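You operate a simulated robot arm through the tools that you are given. There is no shell and no other tool. Be economical: measure what you need, move in short steps, check, and stop when the job is done.

You run a simulated robot arm. Do the job below in one go: nothing can be reset, and whatever is moved stays where it is left.

TASK
Tighten the four bolts in number order at the torque on the label.
Fine: set the selector first, one run a bolt with the torque driver, then stand the driver in its holster.

The check looks at the end state, three seconds after you hand in, the way a careful person would. Anything else that was tipped, shoved, dropped, spilled or broken makes it a failure.

THE ROBOT
A 6-joint arm with a two-finger parallel gripper, fixed in place. Base frame: the origin is at the foot of the arm, x ahead of it, y to its left, z up; the work surface is at about z = 860. Units: mm, degrees, N and s.
With the tool pointing down near the work surface it reaches from about 180 to 740 mm from the base axis. Its first joint turns from -166.0 to 166.0 degrees. Payload 3.91 kg.
Tool frame: the origin (TCP) lies between the finger pads and is the grasp point; the fingertips stand 30 mm ahead of it; z points along the fingers, y is the line along which they close. The gripper opens to 110 mm. The fingers are 20 mm wide and 10 mm thick; the gripper's body (48 by 112 mm) begins 55 mm behind the TCP.
Orientation is told as [roll, pitch, yaw] about the base's x, y, z axes, in that order, counted from this pose: with the fingers straight down and closing along the base's y, the tool's x points along the base's -x, its y along +y and its z along -z.

THE INTERFACE
- The arm moves only by the tool jog_arm. Its argument "commands" is text: rows parted by semicolons, each of 7 numbers parted by spaces: the closure, from 0 (fully open) to 1 (shut), then the shift along the tool's x, y, z in mm, then the turn, a rotation vector about the tool's x, y, z in degrees. In form: fingers tx ty tz ax ay az; .... A call has 1 to 20 rows; each row shifts and turns the commanded pose from where the row before left it, along the tool's axes as they then stand. A row lasts 0.2 s, in which the tool goes at most 50 mm and 8.6 degrees; a call with a longer step from one row to the next is refused whole, and so is a gripper value outside its range. Where a pose cannot be reached the arm comes as near as it can. A force on the tool above 40 N (or 10 N above the force at the start of the call, whichever is more), or a blocked arm, ends the call early, and 0.2 s more pass. Each finger travels about 45 mm/s and halts on what it meets, pressing with about 26 N; the grip force reading is that of the motor and also rises with nothing between the fingers. The clock runs only during rows and for 0.2 s after the last one: add rows that do not move to give the fingers time. It gives the time, the measured TCP pose, the force on the tool (base axes), the opening and the grip force at its end, in the units of the frame above (readings bear some noise).
- Cameras (640 x 400 px; columns grow to the right, rows downward): "scene" is fixed at [220.9, 651.1, 1547.3]; the picture's right is [-0.83, -0.55, 0.00], its down [-0.43, 0.64, -0.64] and it looks along [0.35, -0.53, -0.77] (base axes); focal length 297 px, centre (320, 200). "wrist" rides on the gripper at [71, 22, -107] in the tool frame; the picture's right is [-0.29, 0.96, 0.00], its down [-0.76, -0.23, -0.61] and it looks along [-0.58, -0.18, 0.79] (tool axes); focal length 243 px, centre (320, 200). There is no depth. A picture from a camera that has moved, and an enlarged one, comes with that camera's place and axes in the base frame and with its lens.
- capture(camera): a new picture of that camera. It takes no simulated time.
- slide_trunk(by): slides the trunk up (or, below 0, down) by that many mm; the arm rides with it, the base frame stays. It gives what a move gives, with no picture.
- close_up(camera, box): a new picture of the part [left, top, right, bottom] of that camera's present view, enlarged. It takes no simulated time.
- sign_off(): hands the job in; it is judged then, once.

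Work in short steps. Places have to be worked out from the pictures, the camera data and where the tool is seen: move nearer, look again, correct. Check each grasp and each placing, and mend what went wrong. You have 120 turns and 64 pictures in all, those below and enlarged ones among them. Open the gripper and draw the arm clear of the work before you hand the job in, unless the task says otherwise; then end with one line.

The tools are called after "Call:" by a JSON object that holds its "op" and its "data". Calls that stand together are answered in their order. jog_arm: Moves the arm, as the interface text tells. Its arguments: {"type":"object","properties":{"commands":{"type":"string"}},"required":["commands"]} The other tools are called the same way: slide_trunk (by) slides the trunk up or down; capture (camera) takes a picture; close_up (camera, box) takes an enlarged picture of a part of a camera's view; sign_off () hands the job in.

At the start:

```text
clock: 0.0
tcp_pos: [331.3, 245.7, 1280.2]
tool_rot: [0.0, 0.0, 0.0]
contact_force: [0.4, 0.3, -0.7]
opening: 109.8
grasp_force: 0.1
trunk travel left (down, up): [-525.0, 65.0]
```

scene: 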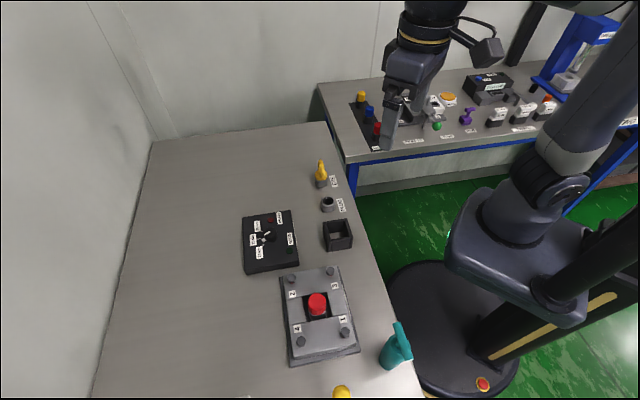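
wrist: 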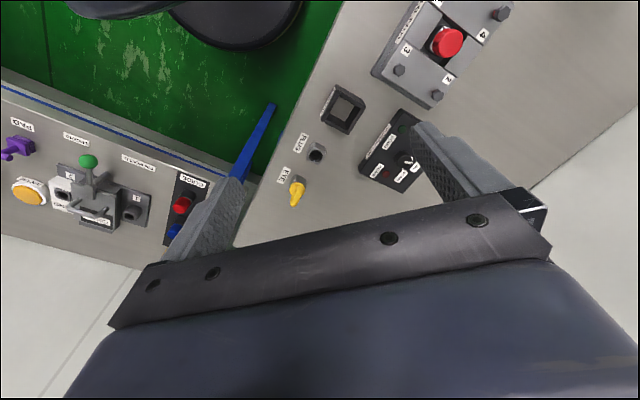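

I look closer at the bolt plate, the selector panel and the driver before planning anything.

Call:
{"op": "close_up", "data": {"camera": "scene", "box": [260, 250, 440, 400]}}

Call:
{"op": "close_up", "data": {"camera": "scene", "box": [230, 150, 370, 280]}}

Call:
{"op": "close_up", "data": {"camera": "wrist", "box": [270, 0, 530, 220]}}

```text
2.67 times, centred on (350, 325) of scene
camera zoom: at [220.9, 651.1, 1547.3], right [-0.83, -0.55, 0.0], down [-0.43, 0.64, -0.64], along [0.35, -0.53, -0.77], focal length 792 px, centre (240, -133)
```

zoom: 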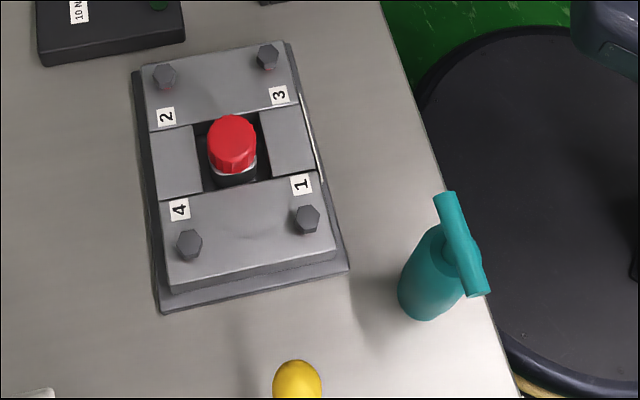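

```text
3.08 times, centred on (300, 215) of scene
camera zoom: at [220.9, 651.1, 1547.3], right [-0.83, -0.55, 0.0], down [-0.43, 0.64, -0.64], along [0.35, -0.53, -0.77], focal length 914 px, centre (382, 154)
```

zoom: 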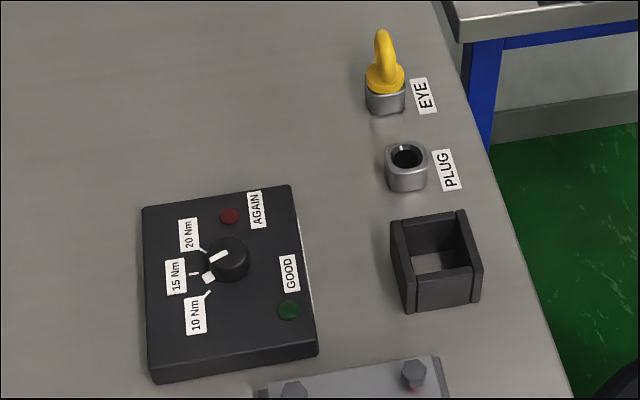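

```text
1.82 times, centred on (400, 110) of wrist
camera zoom: at [259.1, 267.5, 1388.5], right [0.29, 0.96, 0.0], down [0.76, -0.23, 0.61], along [0.58, -0.18, -0.79], focal length 441 px, centre (174, 364)
```

zoom: 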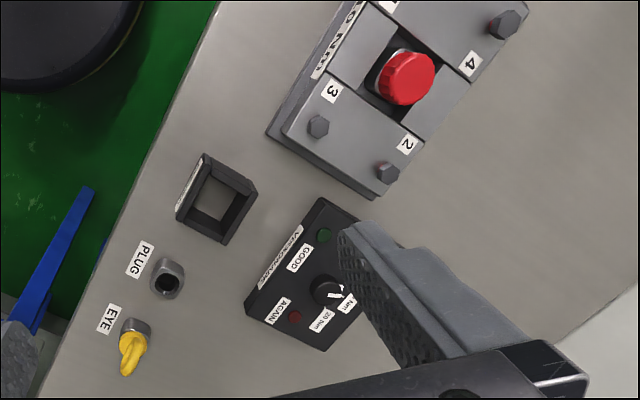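

The teal tool at about (171, 465) is probably the driver and the dark square box at about (399, 291) the holster. I draw back and yaw the wrist camera toward the teal tool and the plate to read the label.

Call:
{"op": "jog_arm", "data": {"commands": "0 40 0 10 0 0 0;0 40 0 10 0 0 0;0 40 5 10 0 0 0;0 20 5 10 0 0 0;0 0 0 10 0 0 -8.5;0 0 0 10 0 0 -8.5;0 0 0 10 0 0 -8.5;0 0 0 10 0 0 -8.5;0 0 0 0 0 0 -8.5;0 0 0 0 0 0 -8.5;0 0 0 0 0 0 -8.5;0 0 0 0 0 0 -8.5;0 0 0 0 0 0 0;0 0 0 0 0 0 0"}}

Call:
{"op": "capture", "data": {"camera": "wrist"}}

```text
clock: 3.0
tcp_pos: [191.7, 255.1, 1200.2]
tool_rot: [0.0, 0.0, 68.1]
contact_force: [-0.6, 0.3, -0.3]
opening: 109.9
grasp_force: 0.1
trunk travel left (down, up): [-525.0, 65.0]
```

```text
58 pictures are left
camera wrist: at [143.9, 197.9, 1309.0], right [-0.78, 0.63, 0.0], down [0.5, 0.62, 0.61], along [0.38, 0.47, -0.79], focal length 243 px, centre (320, 200)
```

wrist: 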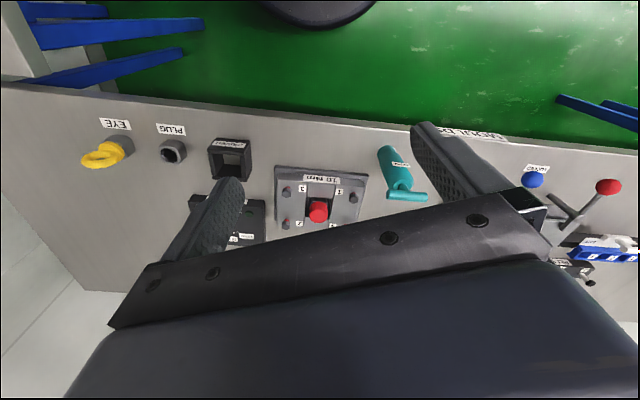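

The driver, plate label and holster label are all in view, so I enlarge them.

Call:
{"op": "close_up", "data": {"camera": "wrist", "box": [260, 150, 380, 240]}}

Call:
{"op": "close_up", "data": {"camera": "wrist", "box": [360, 130, 440, 210]}}

Call:
{"op": "close_up", "data": {"camera": "wrist", "box": [180, 120, 270, 180]}}

```text
4.44 times, centred on (320, 195) of wrist
camera zoom: at [143.9, 197.9, 1309.0], right [-0.78, 0.63, 0.0], down [0.5, 0.62, 0.61], along [0.38, 0.47, -0.79], focal length 1078 px, centre (320, 222)
```

zoom: 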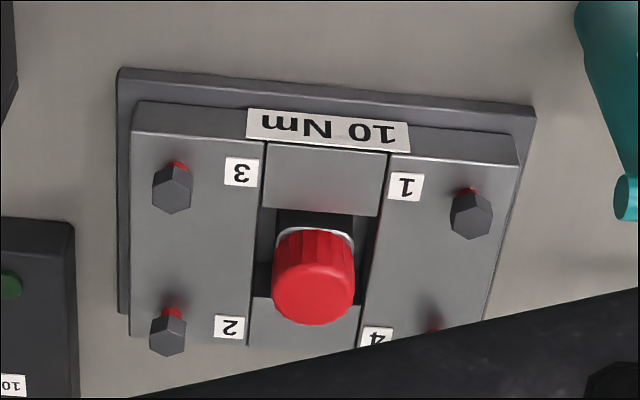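

```text
5.00 times, centred on (400, 170) of wrist
camera zoom: at [143.9, 197.9, 1309.0], right [-0.78, 0.63, 0.0], down [0.5, 0.62, 0.61], along [0.38, 0.47, -0.79], focal length 1213 px, centre (-80, 350)
```

zoom: 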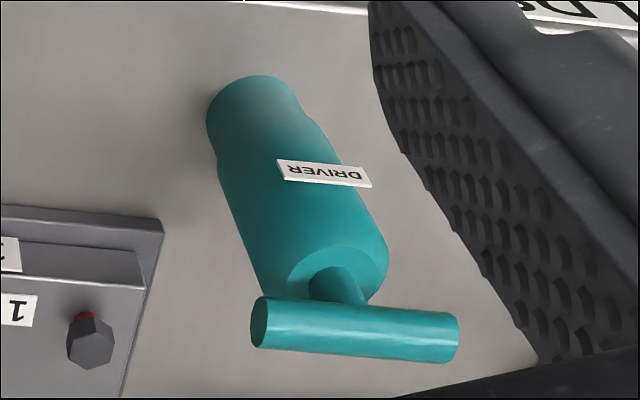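

```text
6.67 times, centred on (225, 150) of wrist
camera zoom: at [143.9, 197.9, 1309.0], right [-0.78, 0.63, 0.0], down [0.5, 0.62, 0.61], along [0.38, 0.47, -0.79], focal length 1618 px, centre (953, 533)
```

zoom: 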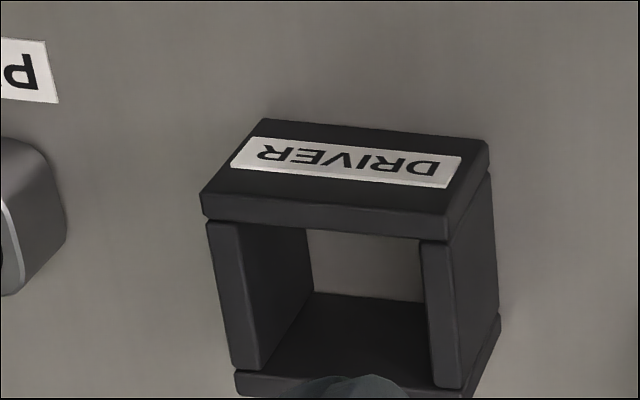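

The label reads 10 Nm, and both the driver and the square holster are confirmed by their labels. Now I zoom in on the selector from the scene camera.

Call:
{"op": "close_up", "data": {"camera": "scene", "box": [240, 205, 304, 275]}}

```text
5.71 times, centred on (272, 240) of scene
camera zoom: at [220.9, 651.1, 1547.3], right [-0.83, -0.55, 0.0], down [-0.43, 0.64, -0.64], along [0.35, -0.53, -0.77], focal length 1698 px, centre (594, -29)
```

zoom: 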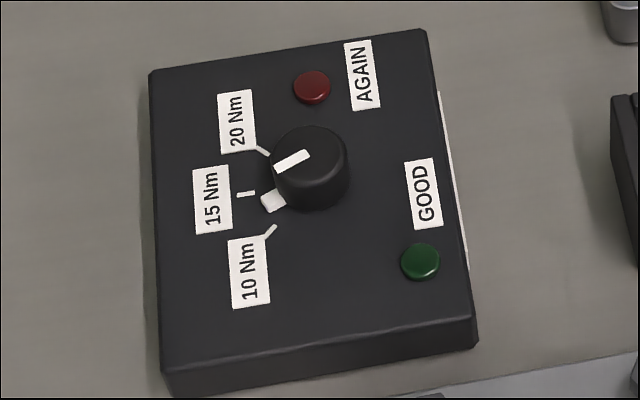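

The pointer sits between 15 and 10, roughly 28° short of 10 Nm, and must turn counter-clockwise seen from above. I move over the knob at about (563, 367) for a closer look.

Call:
{"op": "jog_arm", "data": {"commands": "0 -23.8 -32.1 10 0 0 0;0 -23.8 -32.1 10 0 0 0;0 -23.8 -32.1 10 0 0 0;0 -23.8 -32.1 10 0 0 0;0 -23.8 -32.1 10 0 0 0;0 -23.8 -32.1 10 0 0 0;0 -23.8 -32.1 10 0 0 0;0 -23.8 -32.1 10 0 0 0;0 -23.8 -32.1 10 0 0 0;0 0 0 0 0 0 4.5;0 0 0 0 0 0 4.5;0 0 0 0 0 0 0"}}

Call:
{"op": "capture", "data": {"camera": "wrist"}}

```text
clock: 5.6
tcp_pos: [539.0, 346.2, 1109.5]
tool_rot: [0.0, 0.1, 58.9]
contact_force: [-0.5, 0.1, -1.1]
opening: 109.7
grasp_force: 0.0
trunk travel left (down, up): [-525.0, 65.0]
```

```text
53 pictures are left
camera wrist: at [483.3, 297.1, 1218.0], right [-0.67, 0.74, 0.0], down [0.59, 0.53, 0.61], along [0.45, 0.41, -0.79], focal length 243 px, centre (320, 200)
```

wrist: 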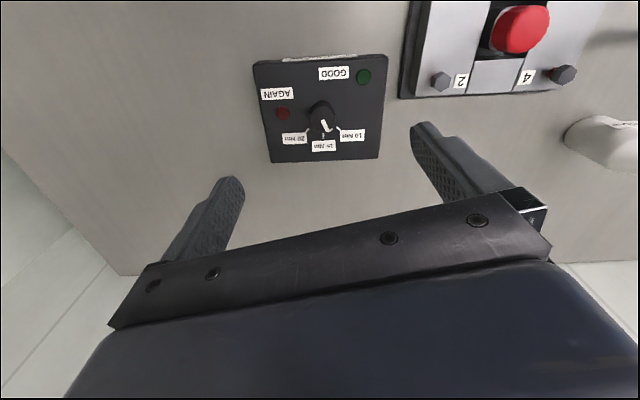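

Call:
{"op": "close_up", "data": {"camera": "wrist", "box": [270, 75, 370, 155]}}

```text
5.00 times, centred on (320, 115) of wrist
camera zoom: at [483.3, 297.1, 1218.0], right [-0.67, 0.74, 0.0], down [0.59, 0.53, 0.61], along [0.45, 0.41, -0.79], focal length 1213 px, centre (320, 625)
```

zoom: 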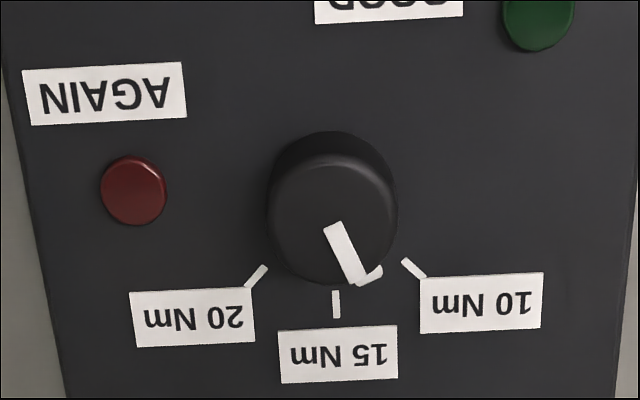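

Triangulating the marks from both cameras puts the knob centre at about (560, 371.5), panel top z≈885 and knob top z≈911. The pointer is at about 66° and 10 Nm is at about 90°. I align to yaw 66, half-close the fingers and descend to z≈960 to check.

Call:
{"op": "jog_arm", "data": {"commands": "0.45 0 0 0 0 0 -7.1;0.45 -15.8 -4.5 0 0 0 0;0.45 -15.9 -4.4 0 0 0 0;0.45 0 0 30 0 0 0;0.45 0 0 30 0 0 0;0.45 0 0 30 0 0 0;0.45 0 0 30 0 0 0;0.45 0 0 30 0 0 0;0.45 0 0 0 0 0 0"}}

Call:
{"op": "capture", "data": {"camera": "wrist"}}

Call:
{"op": "close_up", "data": {"camera": "scene", "box": [220, 170, 320, 270]}}

```text
clock: 7.6
tcp_pos: [560.6, 371.2, 959.3]
tool_rot: [0.0, 0.1, 66.1]
contact_force: [-0.8, 0.0, 0.3]
opening: 60.4
grasp_force: 0.1
trunk travel left (down, up): [-525.0, 65.0]
```

```text
51 pictures are left
camera wrist: at [511.8, 315.3, 1068.5], right [-0.76, 0.65, 0.0], down [0.52, 0.6, 0.61], along [0.4, 0.46, -0.79], focal length 243 px, centre (320, 200)
```

wrist: 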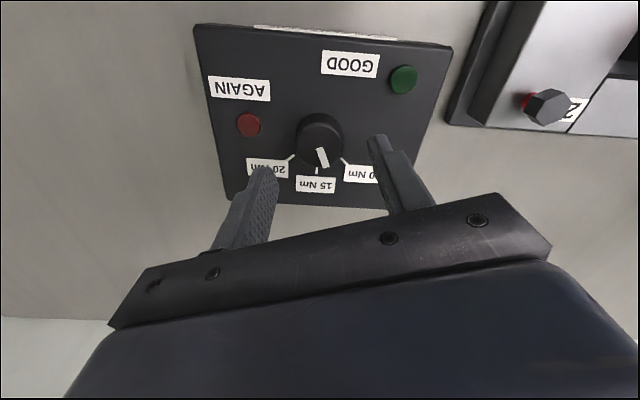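

```text
4.00 times, centred on (270, 220) of scene
camera zoom: at [220.9, 651.1, 1547.3], right [-0.83, -0.55, 0.0], down [-0.43, 0.64, -0.64], along [0.35, -0.53, -0.77], focal length 1189 px, centre (520, 120)
```

zoom: 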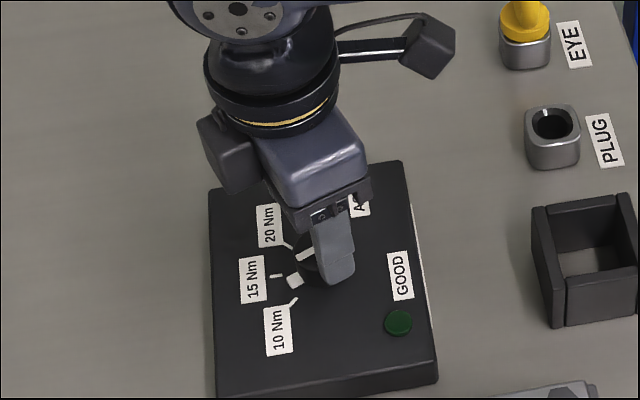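

The knob lies between the fingers, and this view puts its centre a few mm nearer the base. I shift 3 mm, descend to z≈922 and close on the knob.

Call:
{"op": "jog_arm", "data": {"commands": "0.45 3 0 13 0 0 0;0.45 0 0 13 0 0 0;0.45 0 0 11 0 0 0;0.6 0 0 0 0 0 0;0.72 0 0 0 0 0 0;0.72 0 0 0 0 0 0;0.8 0 0 0 0 0 0;0.8 0 0 0 0 0 0"}}

```text
clock: 9.4
tcp_pos: [560.1, 368.4, 923.5]
tool_rot: [0.0, 0.0, 66.1]
contact_force: [-1.9, -0.4, -1.9]
opening: 33.7
grasp_force: 45.1
trunk travel left (down, up): [-525.0, 65.0]
```

The knob is gripped at 33.7 mm. I turn +24° (counter-clockwise from above) in small steps.

Call:
{"op": "jog_arm", "data": {"commands": "0.8 0 0 0 0 0 -6;0.8 0 0 0 0 0 -6;0.8 0 0 0 0 0 -6;0.8 0 0 0 0 0 -6;0.8 0 0 0 0 0 0"}}

Call:
{"op": "close_up", "data": {"camera": "scene", "box": [240, 205, 304, 275]}}

Call:
{"op": "close_up", "data": {"camera": "wrist", "box": [220, 40, 420, 200]}}

```text
clock: 10.6
tcp_pos: [560.2, 368.2, 922.5]
tool_rot: [0.0, 0.1, 90.1]
contact_force: [4.3, -2.0, -1.0]
opening: 33.5
grasp_force: 45.3
trunk travel left (down, up): [-525.0, 65.0]
```

```text
5.71 times, centred on (272, 240) of scene
camera zoom: at [220.9, 651.1, 1547.3], right [-0.83, -0.55, 0.0], down [-0.43, 0.64, -0.64], along [0.35, -0.53, -0.77], focal length 1698 px, centre (594, -29)
```

zoom: 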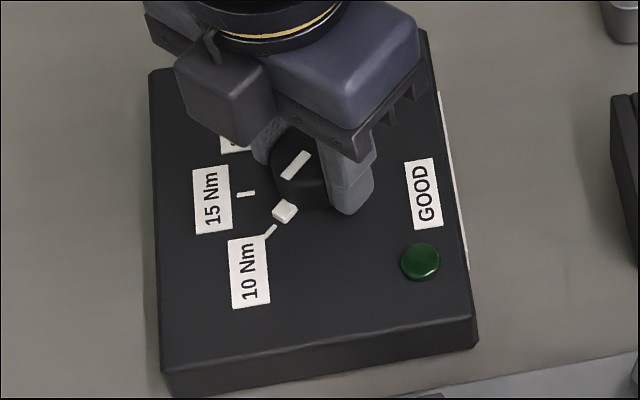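

```text
2.50 times, centred on (320, 120) of wrist
camera zoom: at [537.9, 297.3, 1031.5], right [-0.96, 0.29, 0.0], down [0.23, 0.76, 0.61], along [0.18, 0.58, -0.79], focal length 606 px, centre (320, 400)
```

zoom: 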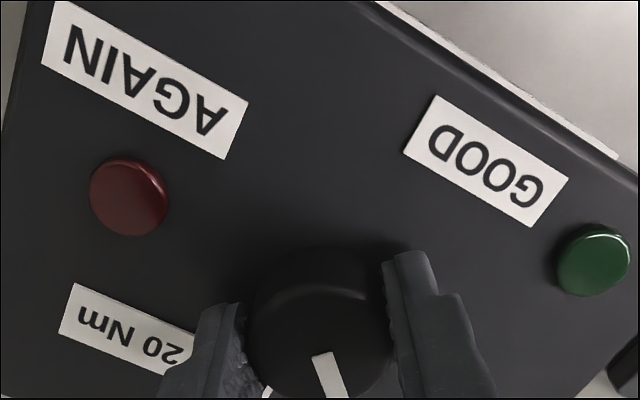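

The pointer is within a few degrees of the 10 Nm mark. I add 3°, release, raise and check.

Call:
{"op": "jog_arm", "data": {"commands": "0.8 0 0 0 0 0 -3;0.8 0 0 0 0 0 0;0.45 0 0 0 0 0 0;0.45 0 0 0 0 0 0;0.45 0 0 0 0 0 0;0.45 0 0 -20 0 0 0;0.45 0 0 -40 0 0 0;0.45 20 0 -40 0 0 0;0.45 40 0 -40 0 0 0;0.45 40 0 -40 0 0 0;0.45 0 0 0 0 0 0"}}

Call:
{"op": "close_up", "data": {"camera": "scene", "box": [240, 205, 304, 275]}}

Call:
{"op": "capture", "data": {"camera": "wrist"}}

```text
refused: row 9 steps farther than a row can; nothing moved
```

```text
5.71 times, centred on (272, 240) of scene
camera zoom: at [220.9, 651.1, 1547.3], right [-0.83, -0.55, 0.0], down [-0.43, 0.64, -0.64], along [0.35, -0.53, -0.77], focal length 1698 px, centre (594, -29)
```

zoom: 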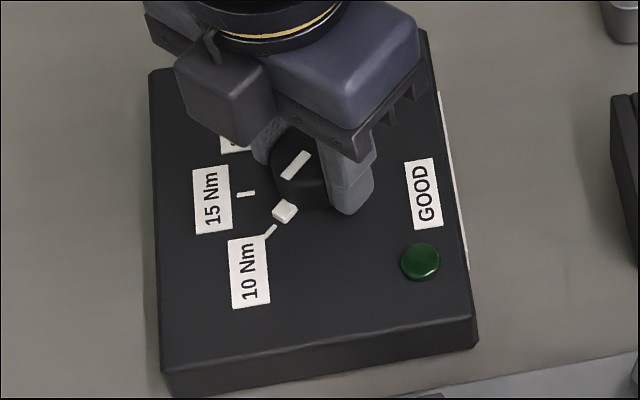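

```text
46 pictures are left
camera wrist: at [537.9, 297.3, 1031.5], right [-0.96, 0.29, 0.0], down [0.23, 0.76, 0.61], along [0.18, 0.58, -0.79], focal length 243 px, centre (320, 200)
```

wrist: 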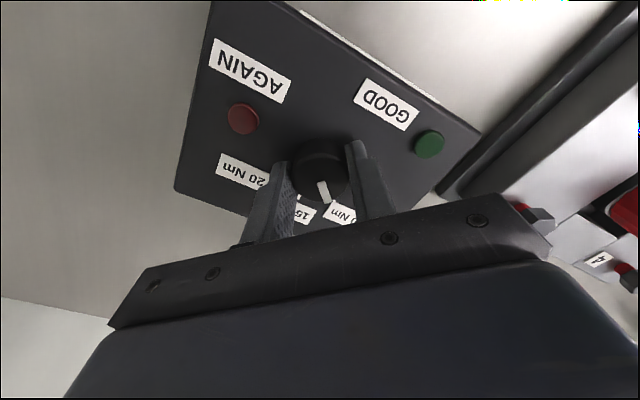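

The step was refused for size, so I repeat it with smaller steps and take pictures only afterwards.

Call:
{"op": "jog_arm", "data": {"commands": "0.8 0 0 0 0 0 -3;0.8 0 0 0 0 0 0;0.45 0 0 0 0 0 0;0.45 0 0 0 0 0 0;0.45 0 0 0 0 0 0;0.45 0 0 -20 0 0 0;0.45 0 0 -40 0 0 0;0.45 20 0 -40 0 0 0;0.45 30 0 -30 0 0 0;0.45 30 0 -30 0 0 0;0.45 0 0 0 0 0 0"}}

```text
clock: 13.0
tcp_pos: [563.1, 288.5, 1083.1]
tool_rot: [-0.1, 0.0, 93.3]
contact_force: [-0.3, 0.2, 0.2]
opening: 60.5
grasp_force: 0.0
trunk travel left (down, up): [-525.0, 65.0]
```

Call:
{"op": "close_up", "data": {"camera": "scene", "box": [240, 205, 304, 275]}}

Call:
{"op": "close_up", "data": {"camera": "wrist", "box": [260, 40, 440, 160]}}

```text
5.71 times, centred on (272, 240) of scene
camera zoom: at [220.9, 651.1, 1547.3], right [-0.83, -0.55, 0.0], down [-0.43, 0.64, -0.64], along [0.35, -0.53, -0.77], focal length 1698 px, centre (594, -29)
```

zoom: 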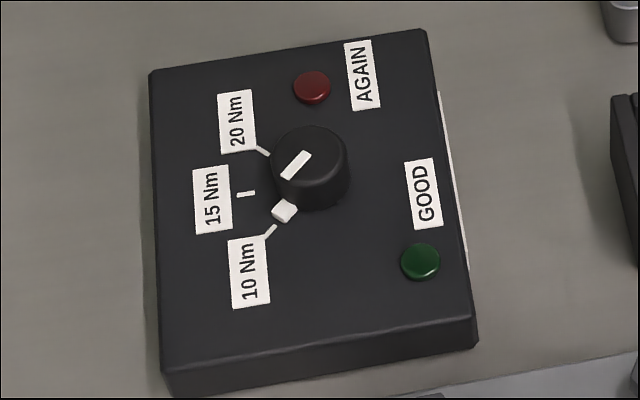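

```text
3.33 times, centred on (350, 100) of wrist
camera zoom: at [544.8, 215.5, 1191.5], right [-0.97, 0.24, 0.0], down [0.19, 0.77, 0.61], along [0.14, 0.59, -0.79], focal length 809 px, centre (220, 533)
```

zoom: 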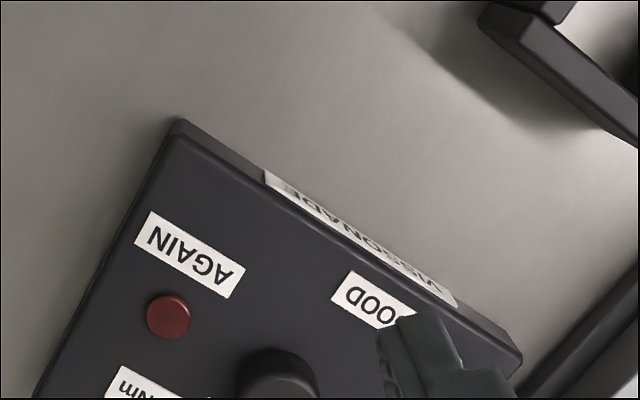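

The pointer now lines up with the 10 Nm tick. By triangulation the driver's T-bar is at about (178, 460, 1004), so I move nearby for a close view.

Call:
{"op": "jog_arm", "data": {"commands": "0.3 -6 39 0 0 0 0;0.3 -12 39.2 0 0 0 0;0.3 -12 39.2 0 0 0 0;0.3 -12 39.2 0 0 0 0;0 -12 39.2 0 0 0 0;0 -12 39.2 0 0 0 0;0 -12 39.2 0 0 0 0;0 -12 39.2 0 0 0 0;0 -12 39.2 0 0 0 0;0 -12 39.2 0 0 0 0;0 0 0 0 0 0 0"}}

Call:
{"op": "capture", "data": {"camera": "wrist"}}

```text
clock: 15.4
tcp_pos: [165.5, 382.0, 1082.4]
tool_rot: [-0.1, 0.0, 93.0]
contact_force: [0.3, -0.1, 0.3]
opening: 110.0
grasp_force: 0.1
trunk travel left (down, up): [-525.0, 65.0]
```

```text
43 pictures are left
camera wrist: at [147.0, 309.4, 1191.8], right [-0.97, 0.24, 0.0], down [0.19, 0.77, 0.61], along [0.14, 0.59, -0.79], focal length 243 px, centre (320, 200)
```

wrist: 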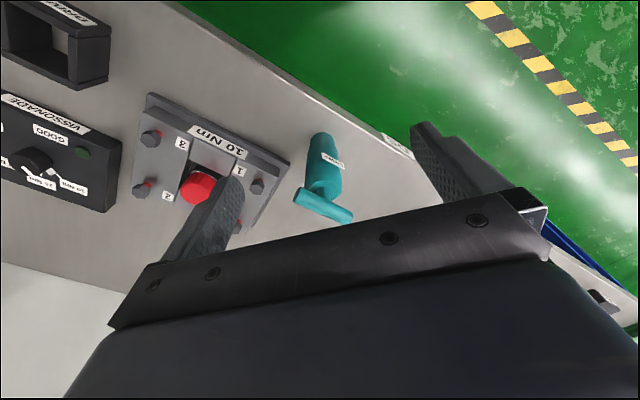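

Call:
{"op": "close_up", "data": {"camera": "wrist", "box": [275, 120, 375, 230]}}

Call:
{"op": "close_up", "data": {"camera": "scene", "box": [370, 310, 430, 380]}}

```text
3.64 times, centred on (325, 175) of wrist
camera zoom: at [147.0, 309.4, 1191.8], right [-0.97, 0.24, 0.0], down [0.19, 0.77, 0.61], along [0.14, 0.59, -0.79], focal length 882 px, centre (302, 291)
```

zoom: 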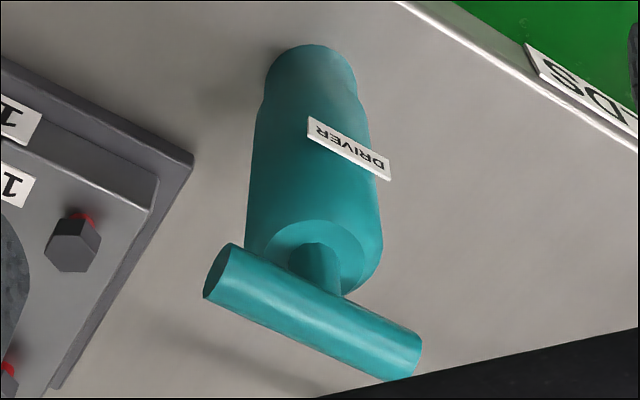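

```text
5.71 times, centred on (400, 345) of scene
camera zoom: at [220.9, 651.1, 1547.3], right [-0.83, -0.55, 0.0], down [-0.43, 0.64, -0.64], along [0.35, -0.53, -0.77], focal length 1698 px, centre (-137, -629)
```

zoom: 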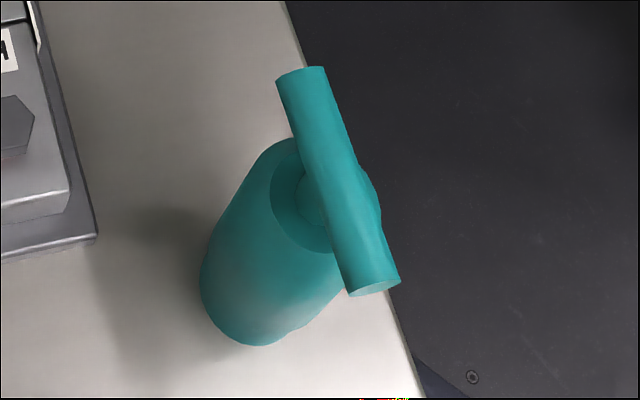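

The bar centre fixes at (178, 458, 1005), it runs along about 135°, and the body is about 38 mm in diameter. I yaw to 135° so the fingers straddle the bar and move above the driver.

Call:
{"op": "jog_arm", "data": {"commands": "0 0 0 0 0 0 -8.5;0 0 0 0 0 0 -8.5;0 0 0 0 0 0 -8.5;0 0 0 0 0 0 -8.5;0 0 0 0 0 0 -8.5;0 -22.5 -31.5 0 0 0 0;0 -22.5 -31.4 0 0 0 0;0 0 0 0 0 0 0;0 0 0 0 0 0 0"}}

Call:
{"op": "capture", "data": {"camera": "wrist"}}

Call:
{"op": "close_up", "data": {"camera": "scene", "box": [340, 260, 460, 400]}}

```text
clock: 17.4
tcp_pos: [178.0, 459.4, 1084.0]
tool_rot: [0.0, -0.1, 135.6]
contact_force: [-0.5, 0.1, 0.8]
opening: 110.0
grasp_force: 0.1
trunk travel left (down, up): [-525.0, 65.0]
```

```text
40 pictures are left
camera wrist: at [213.1, 393.4, 1191.1], right [-0.88, -0.48, 0.0], down [-0.38, 0.7, 0.61], along [-0.29, 0.53, -0.79], focal length 243 px, centre (320, 200)
```

wrist: 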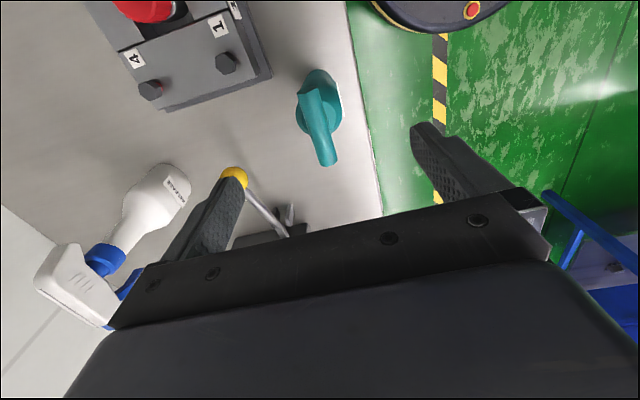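

```text
2.86 times, centred on (400, 330) of scene
camera zoom: at [220.9, 651.1, 1547.3], right [-0.83, -0.55, 0.0], down [-0.43, 0.64, -0.64], along [0.35, -0.53, -0.77], focal length 849 px, centre (91, -171)
```

zoom: 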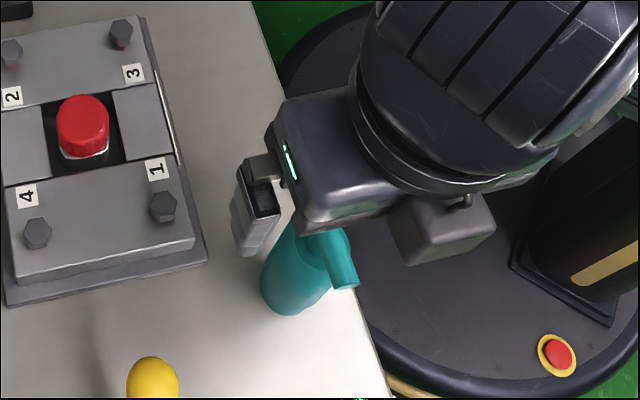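

The bar lies centred between the fingers. I descend 117 mm so the pads straddle the body under the bar (bar top will clear the palm by about 10 mm), then close.

Call:
{"op": "jog_arm", "data": {"commands": "0 0 0 25 0 0 0;0 0 0 25 0 0 0;0 0 0 25 0 0 0;0 0 0 21 0 0 0;0 0 0 20 0 0 0;0.3 0 0 0 0 0 0;0.45 0 0 0 0 0 0;0.55 0 0 0 0 0 0;0.62 0 0 0 0 0 0;0.7 0 0 0 0 0 0;0.75 0 0 0 0 0 0;0.75 0 0 0 0 0 0"}}

Call:
{"op": "close_up", "data": {"camera": "scene", "box": [340, 260, 460, 400]}}

Call:
{"op": "capture", "data": {"camera": "wrist"}}

```text
clock: 20.0
tcp_pos: [176.1, 457.1, 967.0]
tool_rot: [0.0, 0.0, 135.5]
contact_force: [0.7, 1.1, 1.1]
opening: 41.5
grasp_force: 25.7
trunk travel left (down, up): [-525.0, 65.0]
```

```text
2.86 times, centred on (400, 330) of scene
camera zoom: at [220.9, 651.1, 1547.3], right [-0.83, -0.55, 0.0], down [-0.43, 0.64, -0.64], along [0.35, -0.53, -0.77], focal length 849 px, centre (91, -171)
```

zoom: 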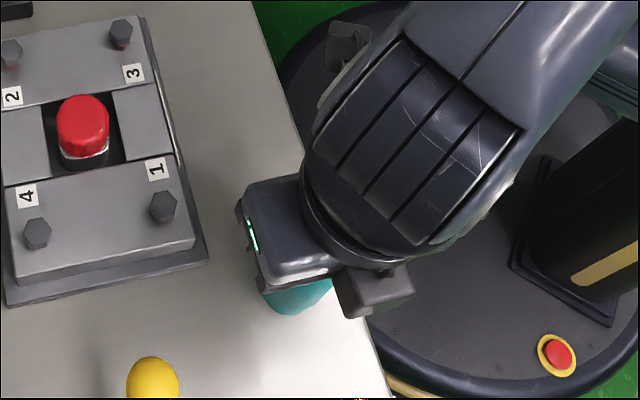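

```text
37 pictures are left
camera wrist: at [212.2, 393.3, 1075.8], right [-0.88, -0.48, 0.0], down [-0.38, 0.7, 0.61], along [-0.29, 0.53, -0.79], focal length 243 px, centre (320, 200)
```

wrist: 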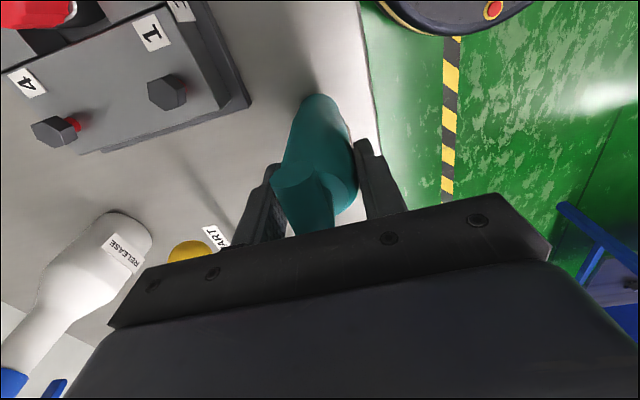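

The driver is gripped at 41.5 mm with TCP 107 mm above the table, so the socket tip is about 107 mm below the TCP. Triangulated bolts: 1 (277, 472), 2 (436, 440), 3 (373, 377), 4 (342, 537), heads near z≈919. I lift 120 mm and check.

Call:
{"op": "jog_arm", "data": {"commands": "0.9 0 0 0 0 0 0;0.9 0 0 -10 0 0 0;0.9 0 0 -20 0 0 0;0.9 0 0 -30 0 0 0;0.9 0 0 -30 0 0 0;0.9 0 0 -30 0 0 0;0.9 0 0 0 0 0 0"}}

Call:
{"op": "capture", "data": {"camera": "scene"}}

Call:
{"op": "capture", "data": {"camera": "wrist"}}

```text
clock: 21.6
tcp_pos: [177.0, 458.0, 1087.3]
tool_rot: [0.1, -0.1, 135.6]
contact_force: [0.2, -0.7, -4.0]
opening: 41.6
grasp_force: 25.8
trunk travel left (down, up): [-525.0, 65.0]
```

```text
36 pictures are left
```

scene: 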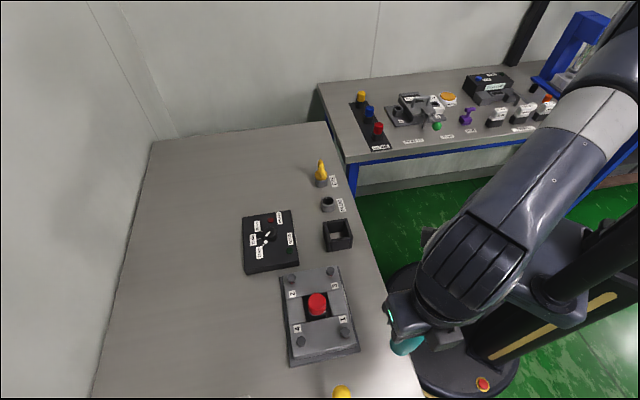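

```text
35 pictures are left
camera wrist: at [212.3, 393.3, 1196.2], right [-0.88, -0.48, 0.0], down [-0.38, 0.7, 0.61], along [-0.29, 0.53, -0.79], focal length 243 px, centre (320, 200)
```

wrist: 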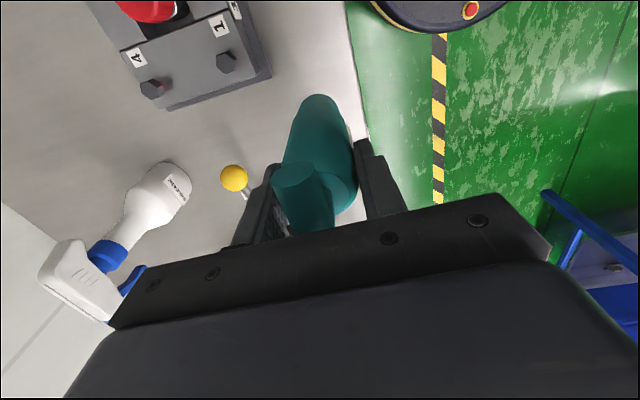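

The driver hangs straight and firm (about 4 N). This wrist picture puts bolt 1 at (276, 472.7), which agrees. I move the driver above bolt 1.

Call:
{"op": "jog_arm", "data": {"commands": "0.9 20 -26.6 0 0 0 0;0.9 21 -26.6 0 0 0 0;0.9 20.5 -26.6 0 0 0 0;0.9 0 0 13 0 0 0;0.9 0 0 14 0 0 0;0.9 0 0 0 0 0 0;0.9 0 0 0 0 0 0"}}

Call:
{"op": "close_up", "data": {"camera": "scene", "box": [270, 250, 390, 370]}}

Call:
{"op": "capture", "data": {"camera": "wrist"}}

```text
clock: 23.2
tcp_pos: [277.3, 473.1, 1058.9]
tool_rot: [0.0, 0.0, 135.5]
contact_force: [0.3, -0.2, -3.6]
opening: 41.7
grasp_force: 25.7
trunk travel left (down, up): [-525.0, 65.0]
```

```text
3.33 times, centred on (330, 310) of scene
camera zoom: at [220.9, 651.1, 1547.3], right [-0.83, -0.55, 0.0], down [-0.43, 0.64, -0.64], along [0.35, -0.53, -0.77], focal length 990 px, centre (287, -167)
```

zoom: 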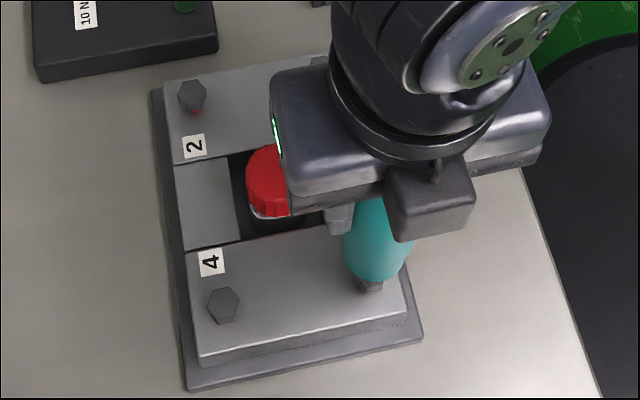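

```text
33 pictures are left
camera wrist: at [312.0, 407.4, 1168.1], right [-0.88, -0.48, 0.0], down [-0.38, 0.7, 0.61], along [-0.29, 0.53, -0.79], focal length 243 px, centre (320, 200)
```

wrist: 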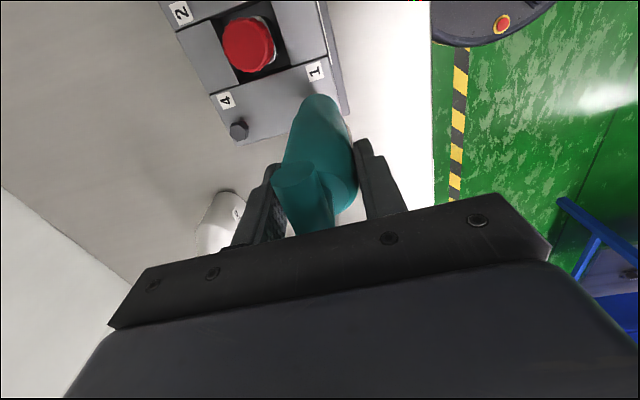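

The driver looks well aligned over bolt 1. I lower gently toward the head and watch the force.

Call:
{"op": "jog_arm", "data": {"commands": "0.9 0 0 8 0 0 0;0.9 0 0 8 0 0 0;0.9 0 0 6 0 0 0;0.9 0 0 4 0 0 0;0.9 0 0 4 0 0 0;0.9 0 0 0 0 0 0"}}

```text
clock: 24.6
tcp_pos: [276.8, 471.0, 1029.1]
tool_rot: [0.0, 0.1, 135.6]
contact_force: [-0.1, -0.2, -4.1]
opening: 41.6
grasp_force: 26.0
trunk travel left (down, up): [-525.0, 65.0]
```

Call:
{"op": "jog_arm", "data": {"commands": "0.9 0 0 3 0 0 0;0.9 0 0 3 0 0 0;0.9 0 0 3 0 0 0;0.9 0 0 0 0 0 0"}}

Call:
{"op": "close_up", "data": {"camera": "scene", "box": [220, 190, 380, 350]}}

```text
clock: 25.6
tcp_pos: [277.1, 471.4, 1020.0]
tool_rot: [-0.1, 0.0, 135.6]
contact_force: [-0.8, 0.3, -4.2]
opening: 41.9
grasp_force: 26.2
trunk travel left (down, up): [-525.0, 65.0]
```

```text
2.50 times, centred on (300, 270) of scene
camera zoom: at [220.9, 651.1, 1547.3], right [-0.83, -0.55, 0.0], down [-0.43, 0.64, -0.64], along [0.35, -0.53, -0.77], focal length 743 px, centre (370, 25)
```

zoom: 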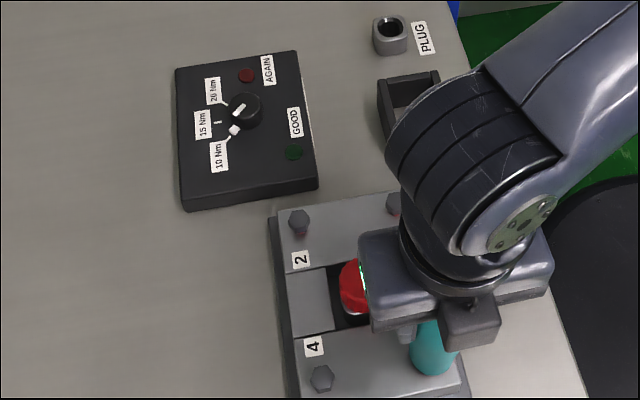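

There is no contact yet, so the socket seems to be passing over the head. I keep lowering in 2 mm steps.

Call:
{"op": "jog_arm", "data": {"commands": "0.9 0 0 2 0 0 0;0.9 0 0 2 0 0 0;0.9 0 0 0 0 0 0"}}

```text
clock: 26.4
tcp_pos: [277.5, 471.1, 1015.9]
tool_rot: [0.2, 0.1, 135.6]
contact_force: [-0.5, -0.3, -3.1]
opening: 41.7
grasp_force: 26.2
trunk travel left (down, up): [-525.0, 65.0]
```

Call:
{"op": "jog_arm", "data": {"commands": "0.9 0 0 1.5 0 0 0;0.9 0 0 1.5 0 0 0;0.9 0 0 0 0 0 0"}}

Call:
{"op": "close_up", "data": {"camera": "scene", "box": [270, 270, 390, 370]}}

```text
clock: 27.2
tcp_pos: [277.8, 471.7, 1014.2]
tool_rot: [0.0, 0.1, 135.6]
contact_force: [1.1, 0.0, -3.8]
opening: 41.5
grasp_force: 25.9
trunk travel left (down, up): [-525.0, 65.0]
```

```text
4.00 times, centred on (330, 320) of scene
camera zoom: at [220.9, 651.1, 1547.3], right [-0.83, -0.55, 0.0], down [-0.43, 0.64, -0.64], along [0.35, -0.53, -0.77], focal length 1189 px, centre (280, -280)
```

zoom: 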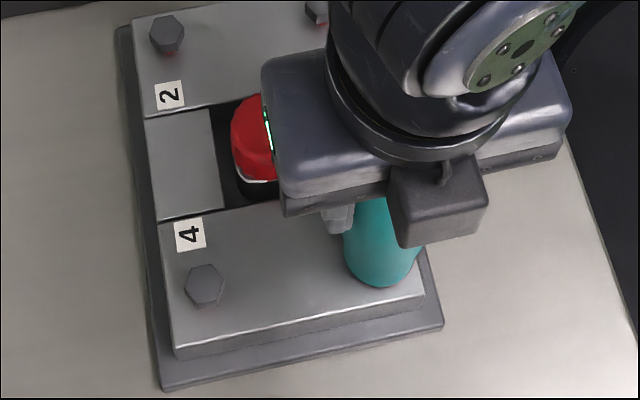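

Call:
{"op": "jog_arm", "data": {"commands": "0.9 0 0 1.5 0 0 0;0.9 0 0 1.5 0 0 0;0.9 0 0 0 0 0 0"}}

```text
clock: 28.0
tcp_pos: [277.7, 471.6, 1012.7]
tool_rot: [-0.1, -0.1, 135.7]
contact_force: [0.4, -0.7, 3.5]
opening: 41.4
grasp_force: 26.2
trunk travel left (down, up): [-525.0, 65.0]
```

Contact registers (+3.5 N from about −4) at z≈1012.7. I start turning clockwise seen from above while following down lightly.

Call:
{"op": "jog_arm", "data": {"commands": "0.9 0 0 1 0 0 5;0.9 0 0 0.5 0 0 5;0.9 0 0 0.5 0 0 5;0.9 0 0 0 0 0 5;0.9 0 0 0 0 0 5;0.9 0 0 0 0 0 5;0.9 0 0 0 0 0 0"}}

Call:
{"op": "close_up", "data": {"camera": "scene", "box": [220, 190, 380, 370]}}

```text
clock: 29.6
tcp_pos: [277.7, 471.0, 1009.1]
tool_rot: [0.0, 0.0, 105.6]
contact_force: [4.7, 1.7, 17.8]
opening: 41.6
grasp_force: 26.3
trunk travel left (down, up): [-525.0, 65.0]
```

```text
2.22 times, centred on (300, 280) of scene
camera zoom: at [220.9, 651.1, 1547.3], right [-0.83, -0.55, 0.0], down [-0.43, 0.64, -0.64], along [0.35, -0.53, -0.77], focal length 660 px, centre (364, 22)
```

zoom: 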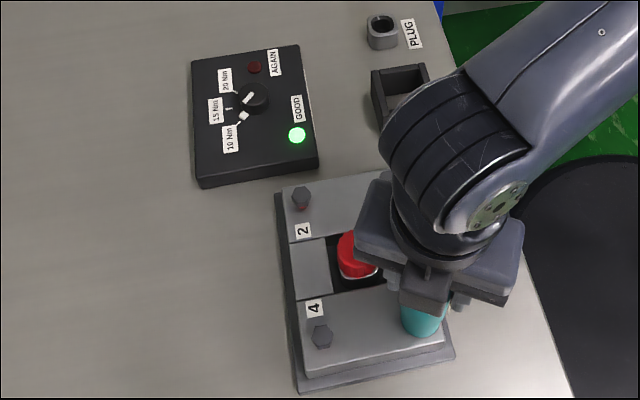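

The GOOD lamp is lit for bolt 1. I lift straight up to about z 1090 and check that the bolt stays and the driver is held.

Call:
{"op": "jog_arm", "data": {"commands": "0.9 0 0 -4 0 0 0;0.9 0 0 -6 0 0 0;0.9 0 0 -10 0 0 0;0.9 0 0 -20 0 0 0;0.9 0 0 -25 0 0 0;0.9 0 0 -20 0 0 0;0.9 0 0 0 0 0 0"}}

Call:
{"op": "close_up", "data": {"camera": "scene", "box": [220, 190, 380, 370]}}

Call:
{"op": "capture", "data": {"camera": "wrist"}}

```text
clock: 31.2
tcp_pos: [276.8, 470.8, 1093.3]
tool_rot: [0.0, 0.0, 105.6]
contact_force: [0.4, 0.0, -4.4]
opening: 41.5
grasp_force: 26.1
trunk travel left (down, up): [-525.0, 65.0]
```

```text
2.22 times, centred on (300, 280) of scene
camera zoom: at [220.9, 651.1, 1547.3], right [-0.83, -0.55, 0.0], down [-0.43, 0.64, -0.64], along [0.35, -0.53, -0.77], focal length 660 px, centre (364, 22)
```

zoom: 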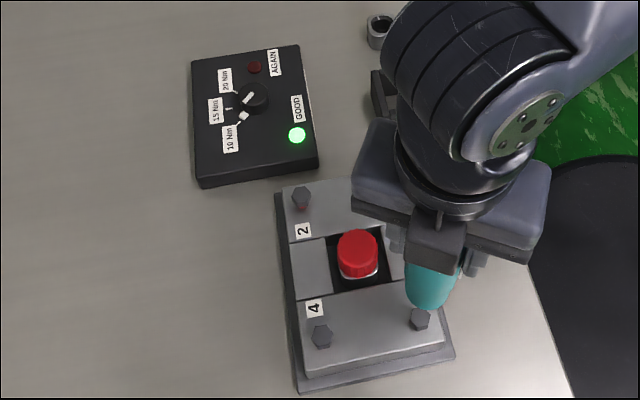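

```text
28 pictures are left
camera wrist: at [274.8, 398.0, 1202.5], right [-1.0, 0.02, 0.0], down [0.02, 0.79, 0.61], along [0.01, 0.61, -0.79], focal length 243 px, centre (320, 200)
```

wrist: 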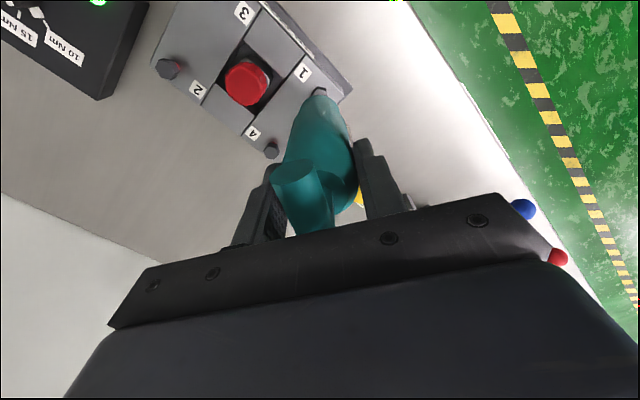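

Bolt 1 is seated and the lamp stays green. The new picture puts bolt 2 at (435, 440.7), so I go to (436, 440.6) and descend to just above the contact height.

Call:
{"op": "jog_arm", "data": {"commands": "0.9 18 -36.3 0 0 0 0;0.9 18 -36.3 0 0 0 0;0.9 18 -36.3 0 0 0 0;0.9 18 -36.3 0 0 0 0;0.9 0 0 0 0 0 0;0.9 0 0 25 0 0 0;0.9 0 0 20 0 0 0;0.9 0 0 8 0 0 0;0.9 0 0 0 0 0 0"}}

Call:
{"op": "close_up", "data": {"camera": "scene", "box": [220, 190, 380, 370]}}

```text
clock: 33.2
tcp_pos: [437.3, 442.6, 1040.3]
tool_rot: [0.0, 0.0, 105.6]
contact_force: [0.5, 0.1, -4.7]
opening: 41.6
grasp_force: 26.0
trunk travel left (down, up): [-525.0, 65.0]
```

```text
2.22 times, centred on (300, 280) of scene
camera zoom: at [220.9, 651.1, 1547.3], right [-0.83, -0.55, 0.0], down [-0.43, 0.64, -0.64], along [0.35, -0.53, -0.77], focal length 660 px, centre (364, 22)
```

zoom: 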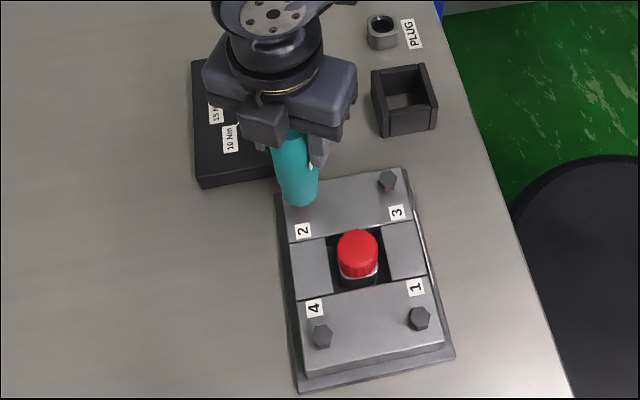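

Nearly aligned; I nudge about 1 mm and descend to contact.

Call:
{"op": "jog_arm", "data": {"commands": "0.9 1 1 8 0 0 0;0.9 0 0 6 0 0 0;0.9 0 0 6 0 0 0;0.9 0 0 3 0 0 0;0.9 0 0 2 0 0 0;0.9 0 0 0 0 0 0"}}

```text
clock: 34.6
tcp_pos: [435.7, 439.1, 1015.2]
tool_rot: [0.1, 0.1, 105.6]
contact_force: [0.3, -0.1, -3.6]
opening: 41.6
grasp_force: 26.0
trunk travel left (down, up): [-525.0, 65.0]
```

Call:
{"op": "jog_arm", "data": {"commands": "0.9 0 0 1.5 0 0 0;0.9 0 0 1.5 0 0 0;0.9 0 0 1 0 0 0;0.9 0 0 0 0 0 0;0.9 0 0 0 0 0 0"}}

Call:
{"op": "close_up", "data": {"camera": "scene", "box": [220, 190, 380, 370]}}

```text
clock: 35.8
tcp_pos: [435.5, 440.2, 1011.4]
tool_rot: [0.0, 0.0, 105.5]
contact_force: [-0.3, -0.9, -1.4]
opening: 41.5
grasp_force: 25.5
trunk travel left (down, up): [-525.0, 65.0]
```

```text
2.22 times, centred on (300, 280) of scene
camera zoom: at [220.9, 651.1, 1547.3], right [-0.83, -0.55, 0.0], down [-0.43, 0.64, -0.64], along [0.35, -0.53, -0.77], focal length 660 px, centre (364, 22)
```

zoom: 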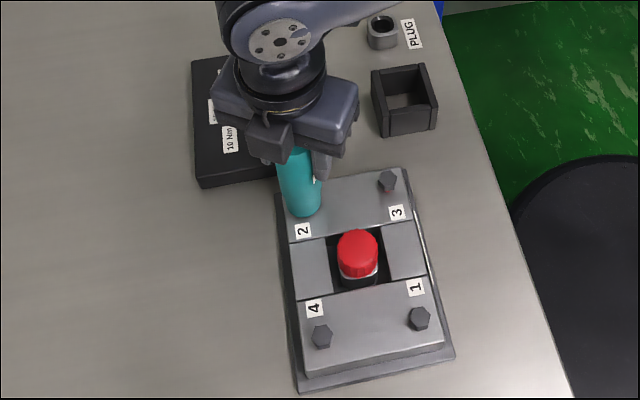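

The first touch is at the same height as bolt 1. I repeat the same press-and-turn that worked there.

Call:
{"op": "jog_arm", "data": {"commands": "0.9 0 0 1 0 0 5;0.9 0 0 1 0 0 5;0.9 0 0 0.5 0 0 5;0.9 0 0 0.5 0 0 5;0.9 0 0 0 0 0 5;0.9 0 0 0 0 0 5;0.9 0 0 0 0 0 0"}}

Call:
{"op": "capture", "data": {"camera": "wrist"}}

Call:
{"op": "close_up", "data": {"camera": "scene", "box": [220, 190, 380, 370]}}

```text
clock: 37.4
tcp_pos: [437.2, 439.5, 1009.5]
tool_rot: [-0.1, -0.2, 75.5]
contact_force: [6.8, 0.4, 20.0]
opening: 41.6
grasp_force: 25.9
trunk travel left (down, up): [-525.0, 65.0]
```

```text
25 pictures are left
camera wrist: at [396.4, 376.5, 1118.5], right [-0.85, 0.52, 0.0], down [0.41, 0.68, 0.61], along [0.32, 0.52, -0.79], focal length 243 px, centre (320, 200)
```

wrist: 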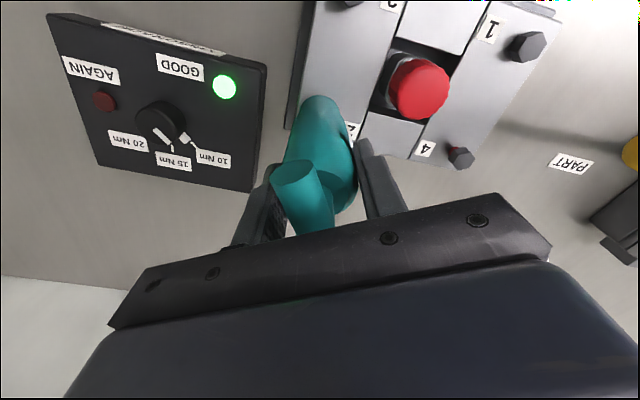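

```text
2.22 times, centred on (300, 280) of scene
camera zoom: at [220.9, 651.1, 1547.3], right [-0.83, -0.55, 0.0], down [-0.43, 0.64, -0.64], along [0.35, -0.53, -0.77], focal length 660 px, centre (364, 22)
```

zoom: 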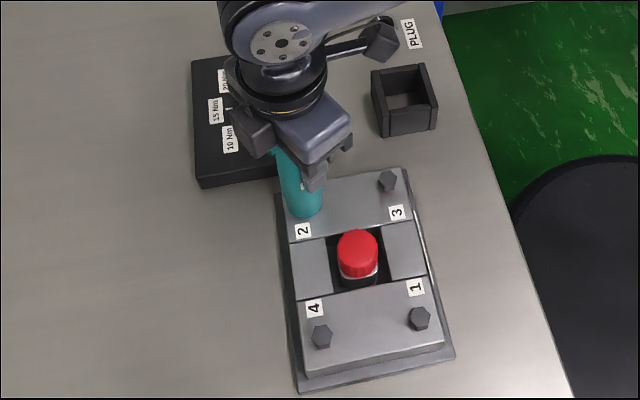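

GOOD is lit, though it might still be bolt 1's light, so I lift and check that bolt 2's red shank is hidden.

Call:
{"op": "jog_arm", "data": {"commands": "0.9 0 0 -4 0 0 0;0.9 0 0 -6 0 0 0;0.9 0 0 -10 0 0 0;0.9 0 0 -20 0 0 0;0.9 0 0 -25 0 0 0;0.9 0 0 -20 0 0 0;0.9 -20 20 0 0 0 0;0.9 -20 20 0 0 0 0;0.9 0 0 0 0 0 0"}}

Call:
{"op": "close_up", "data": {"camera": "scene", "box": [270, 250, 370, 370]}}

Call:
{"op": "capture", "data": {"camera": "wrist"}}

```text
clock: 39.4
tcp_pos: [407.4, 490.7, 1094.5]
tool_rot: [0.1, 0.0, 75.6]
contact_force: [-0.7, 0.3, -5.0]
opening: 41.5
grasp_force: 26.6
trunk travel left (down, up): [-525.0, 65.0]
```

```text
3.33 times, centred on (320, 310) of scene
camera zoom: at [220.9, 651.1, 1547.3], right [-0.83, -0.55, 0.0], down [-0.43, 0.64, -0.64], along [0.35, -0.53, -0.77], focal length 990 px, centre (320, -167)
```

zoom: 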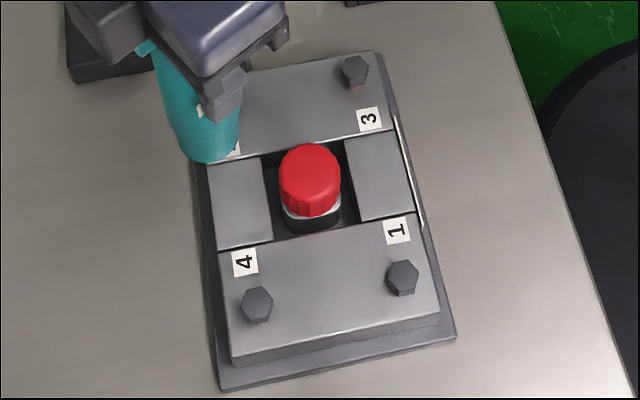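

```text
22 pictures are left
camera wrist: at [368.0, 426.9, 1202.9], right [-0.85, 0.52, 0.0], down [0.41, 0.68, 0.61], along [0.32, 0.52, -0.79], focal length 243 px, centre (320, 200)
```

wrist: 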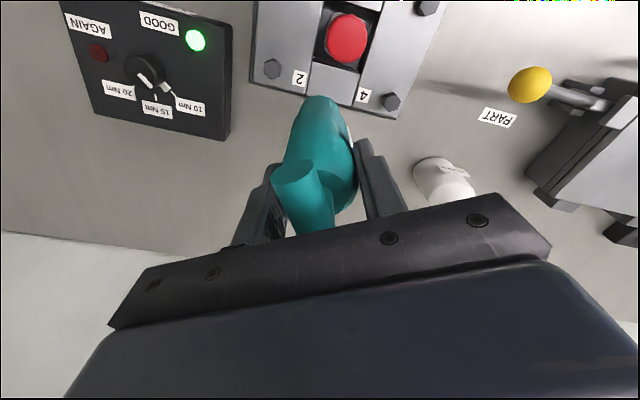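

Call:
{"op": "close_up", "data": {"camera": "wrist", "box": [240, 40, 420, 120]}}

```text
3.56 times, centred on (330, 80) of wrist
camera zoom: at [368.0, 426.9, 1202.9], right [-0.85, 0.52, 0.0], down [0.41, 0.68, 0.61], along [0.32, 0.52, -0.79], focal length 863 px, centre (284, 627)
```

zoom: 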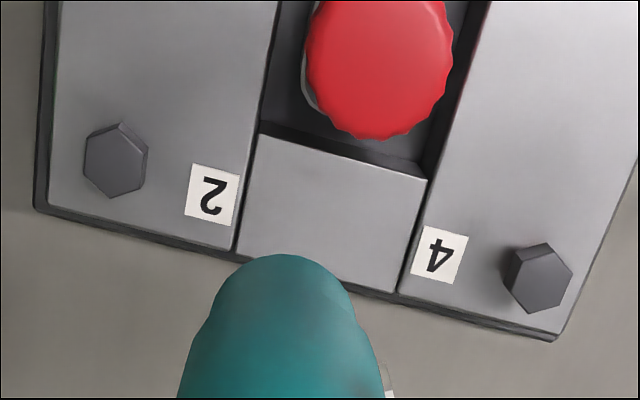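

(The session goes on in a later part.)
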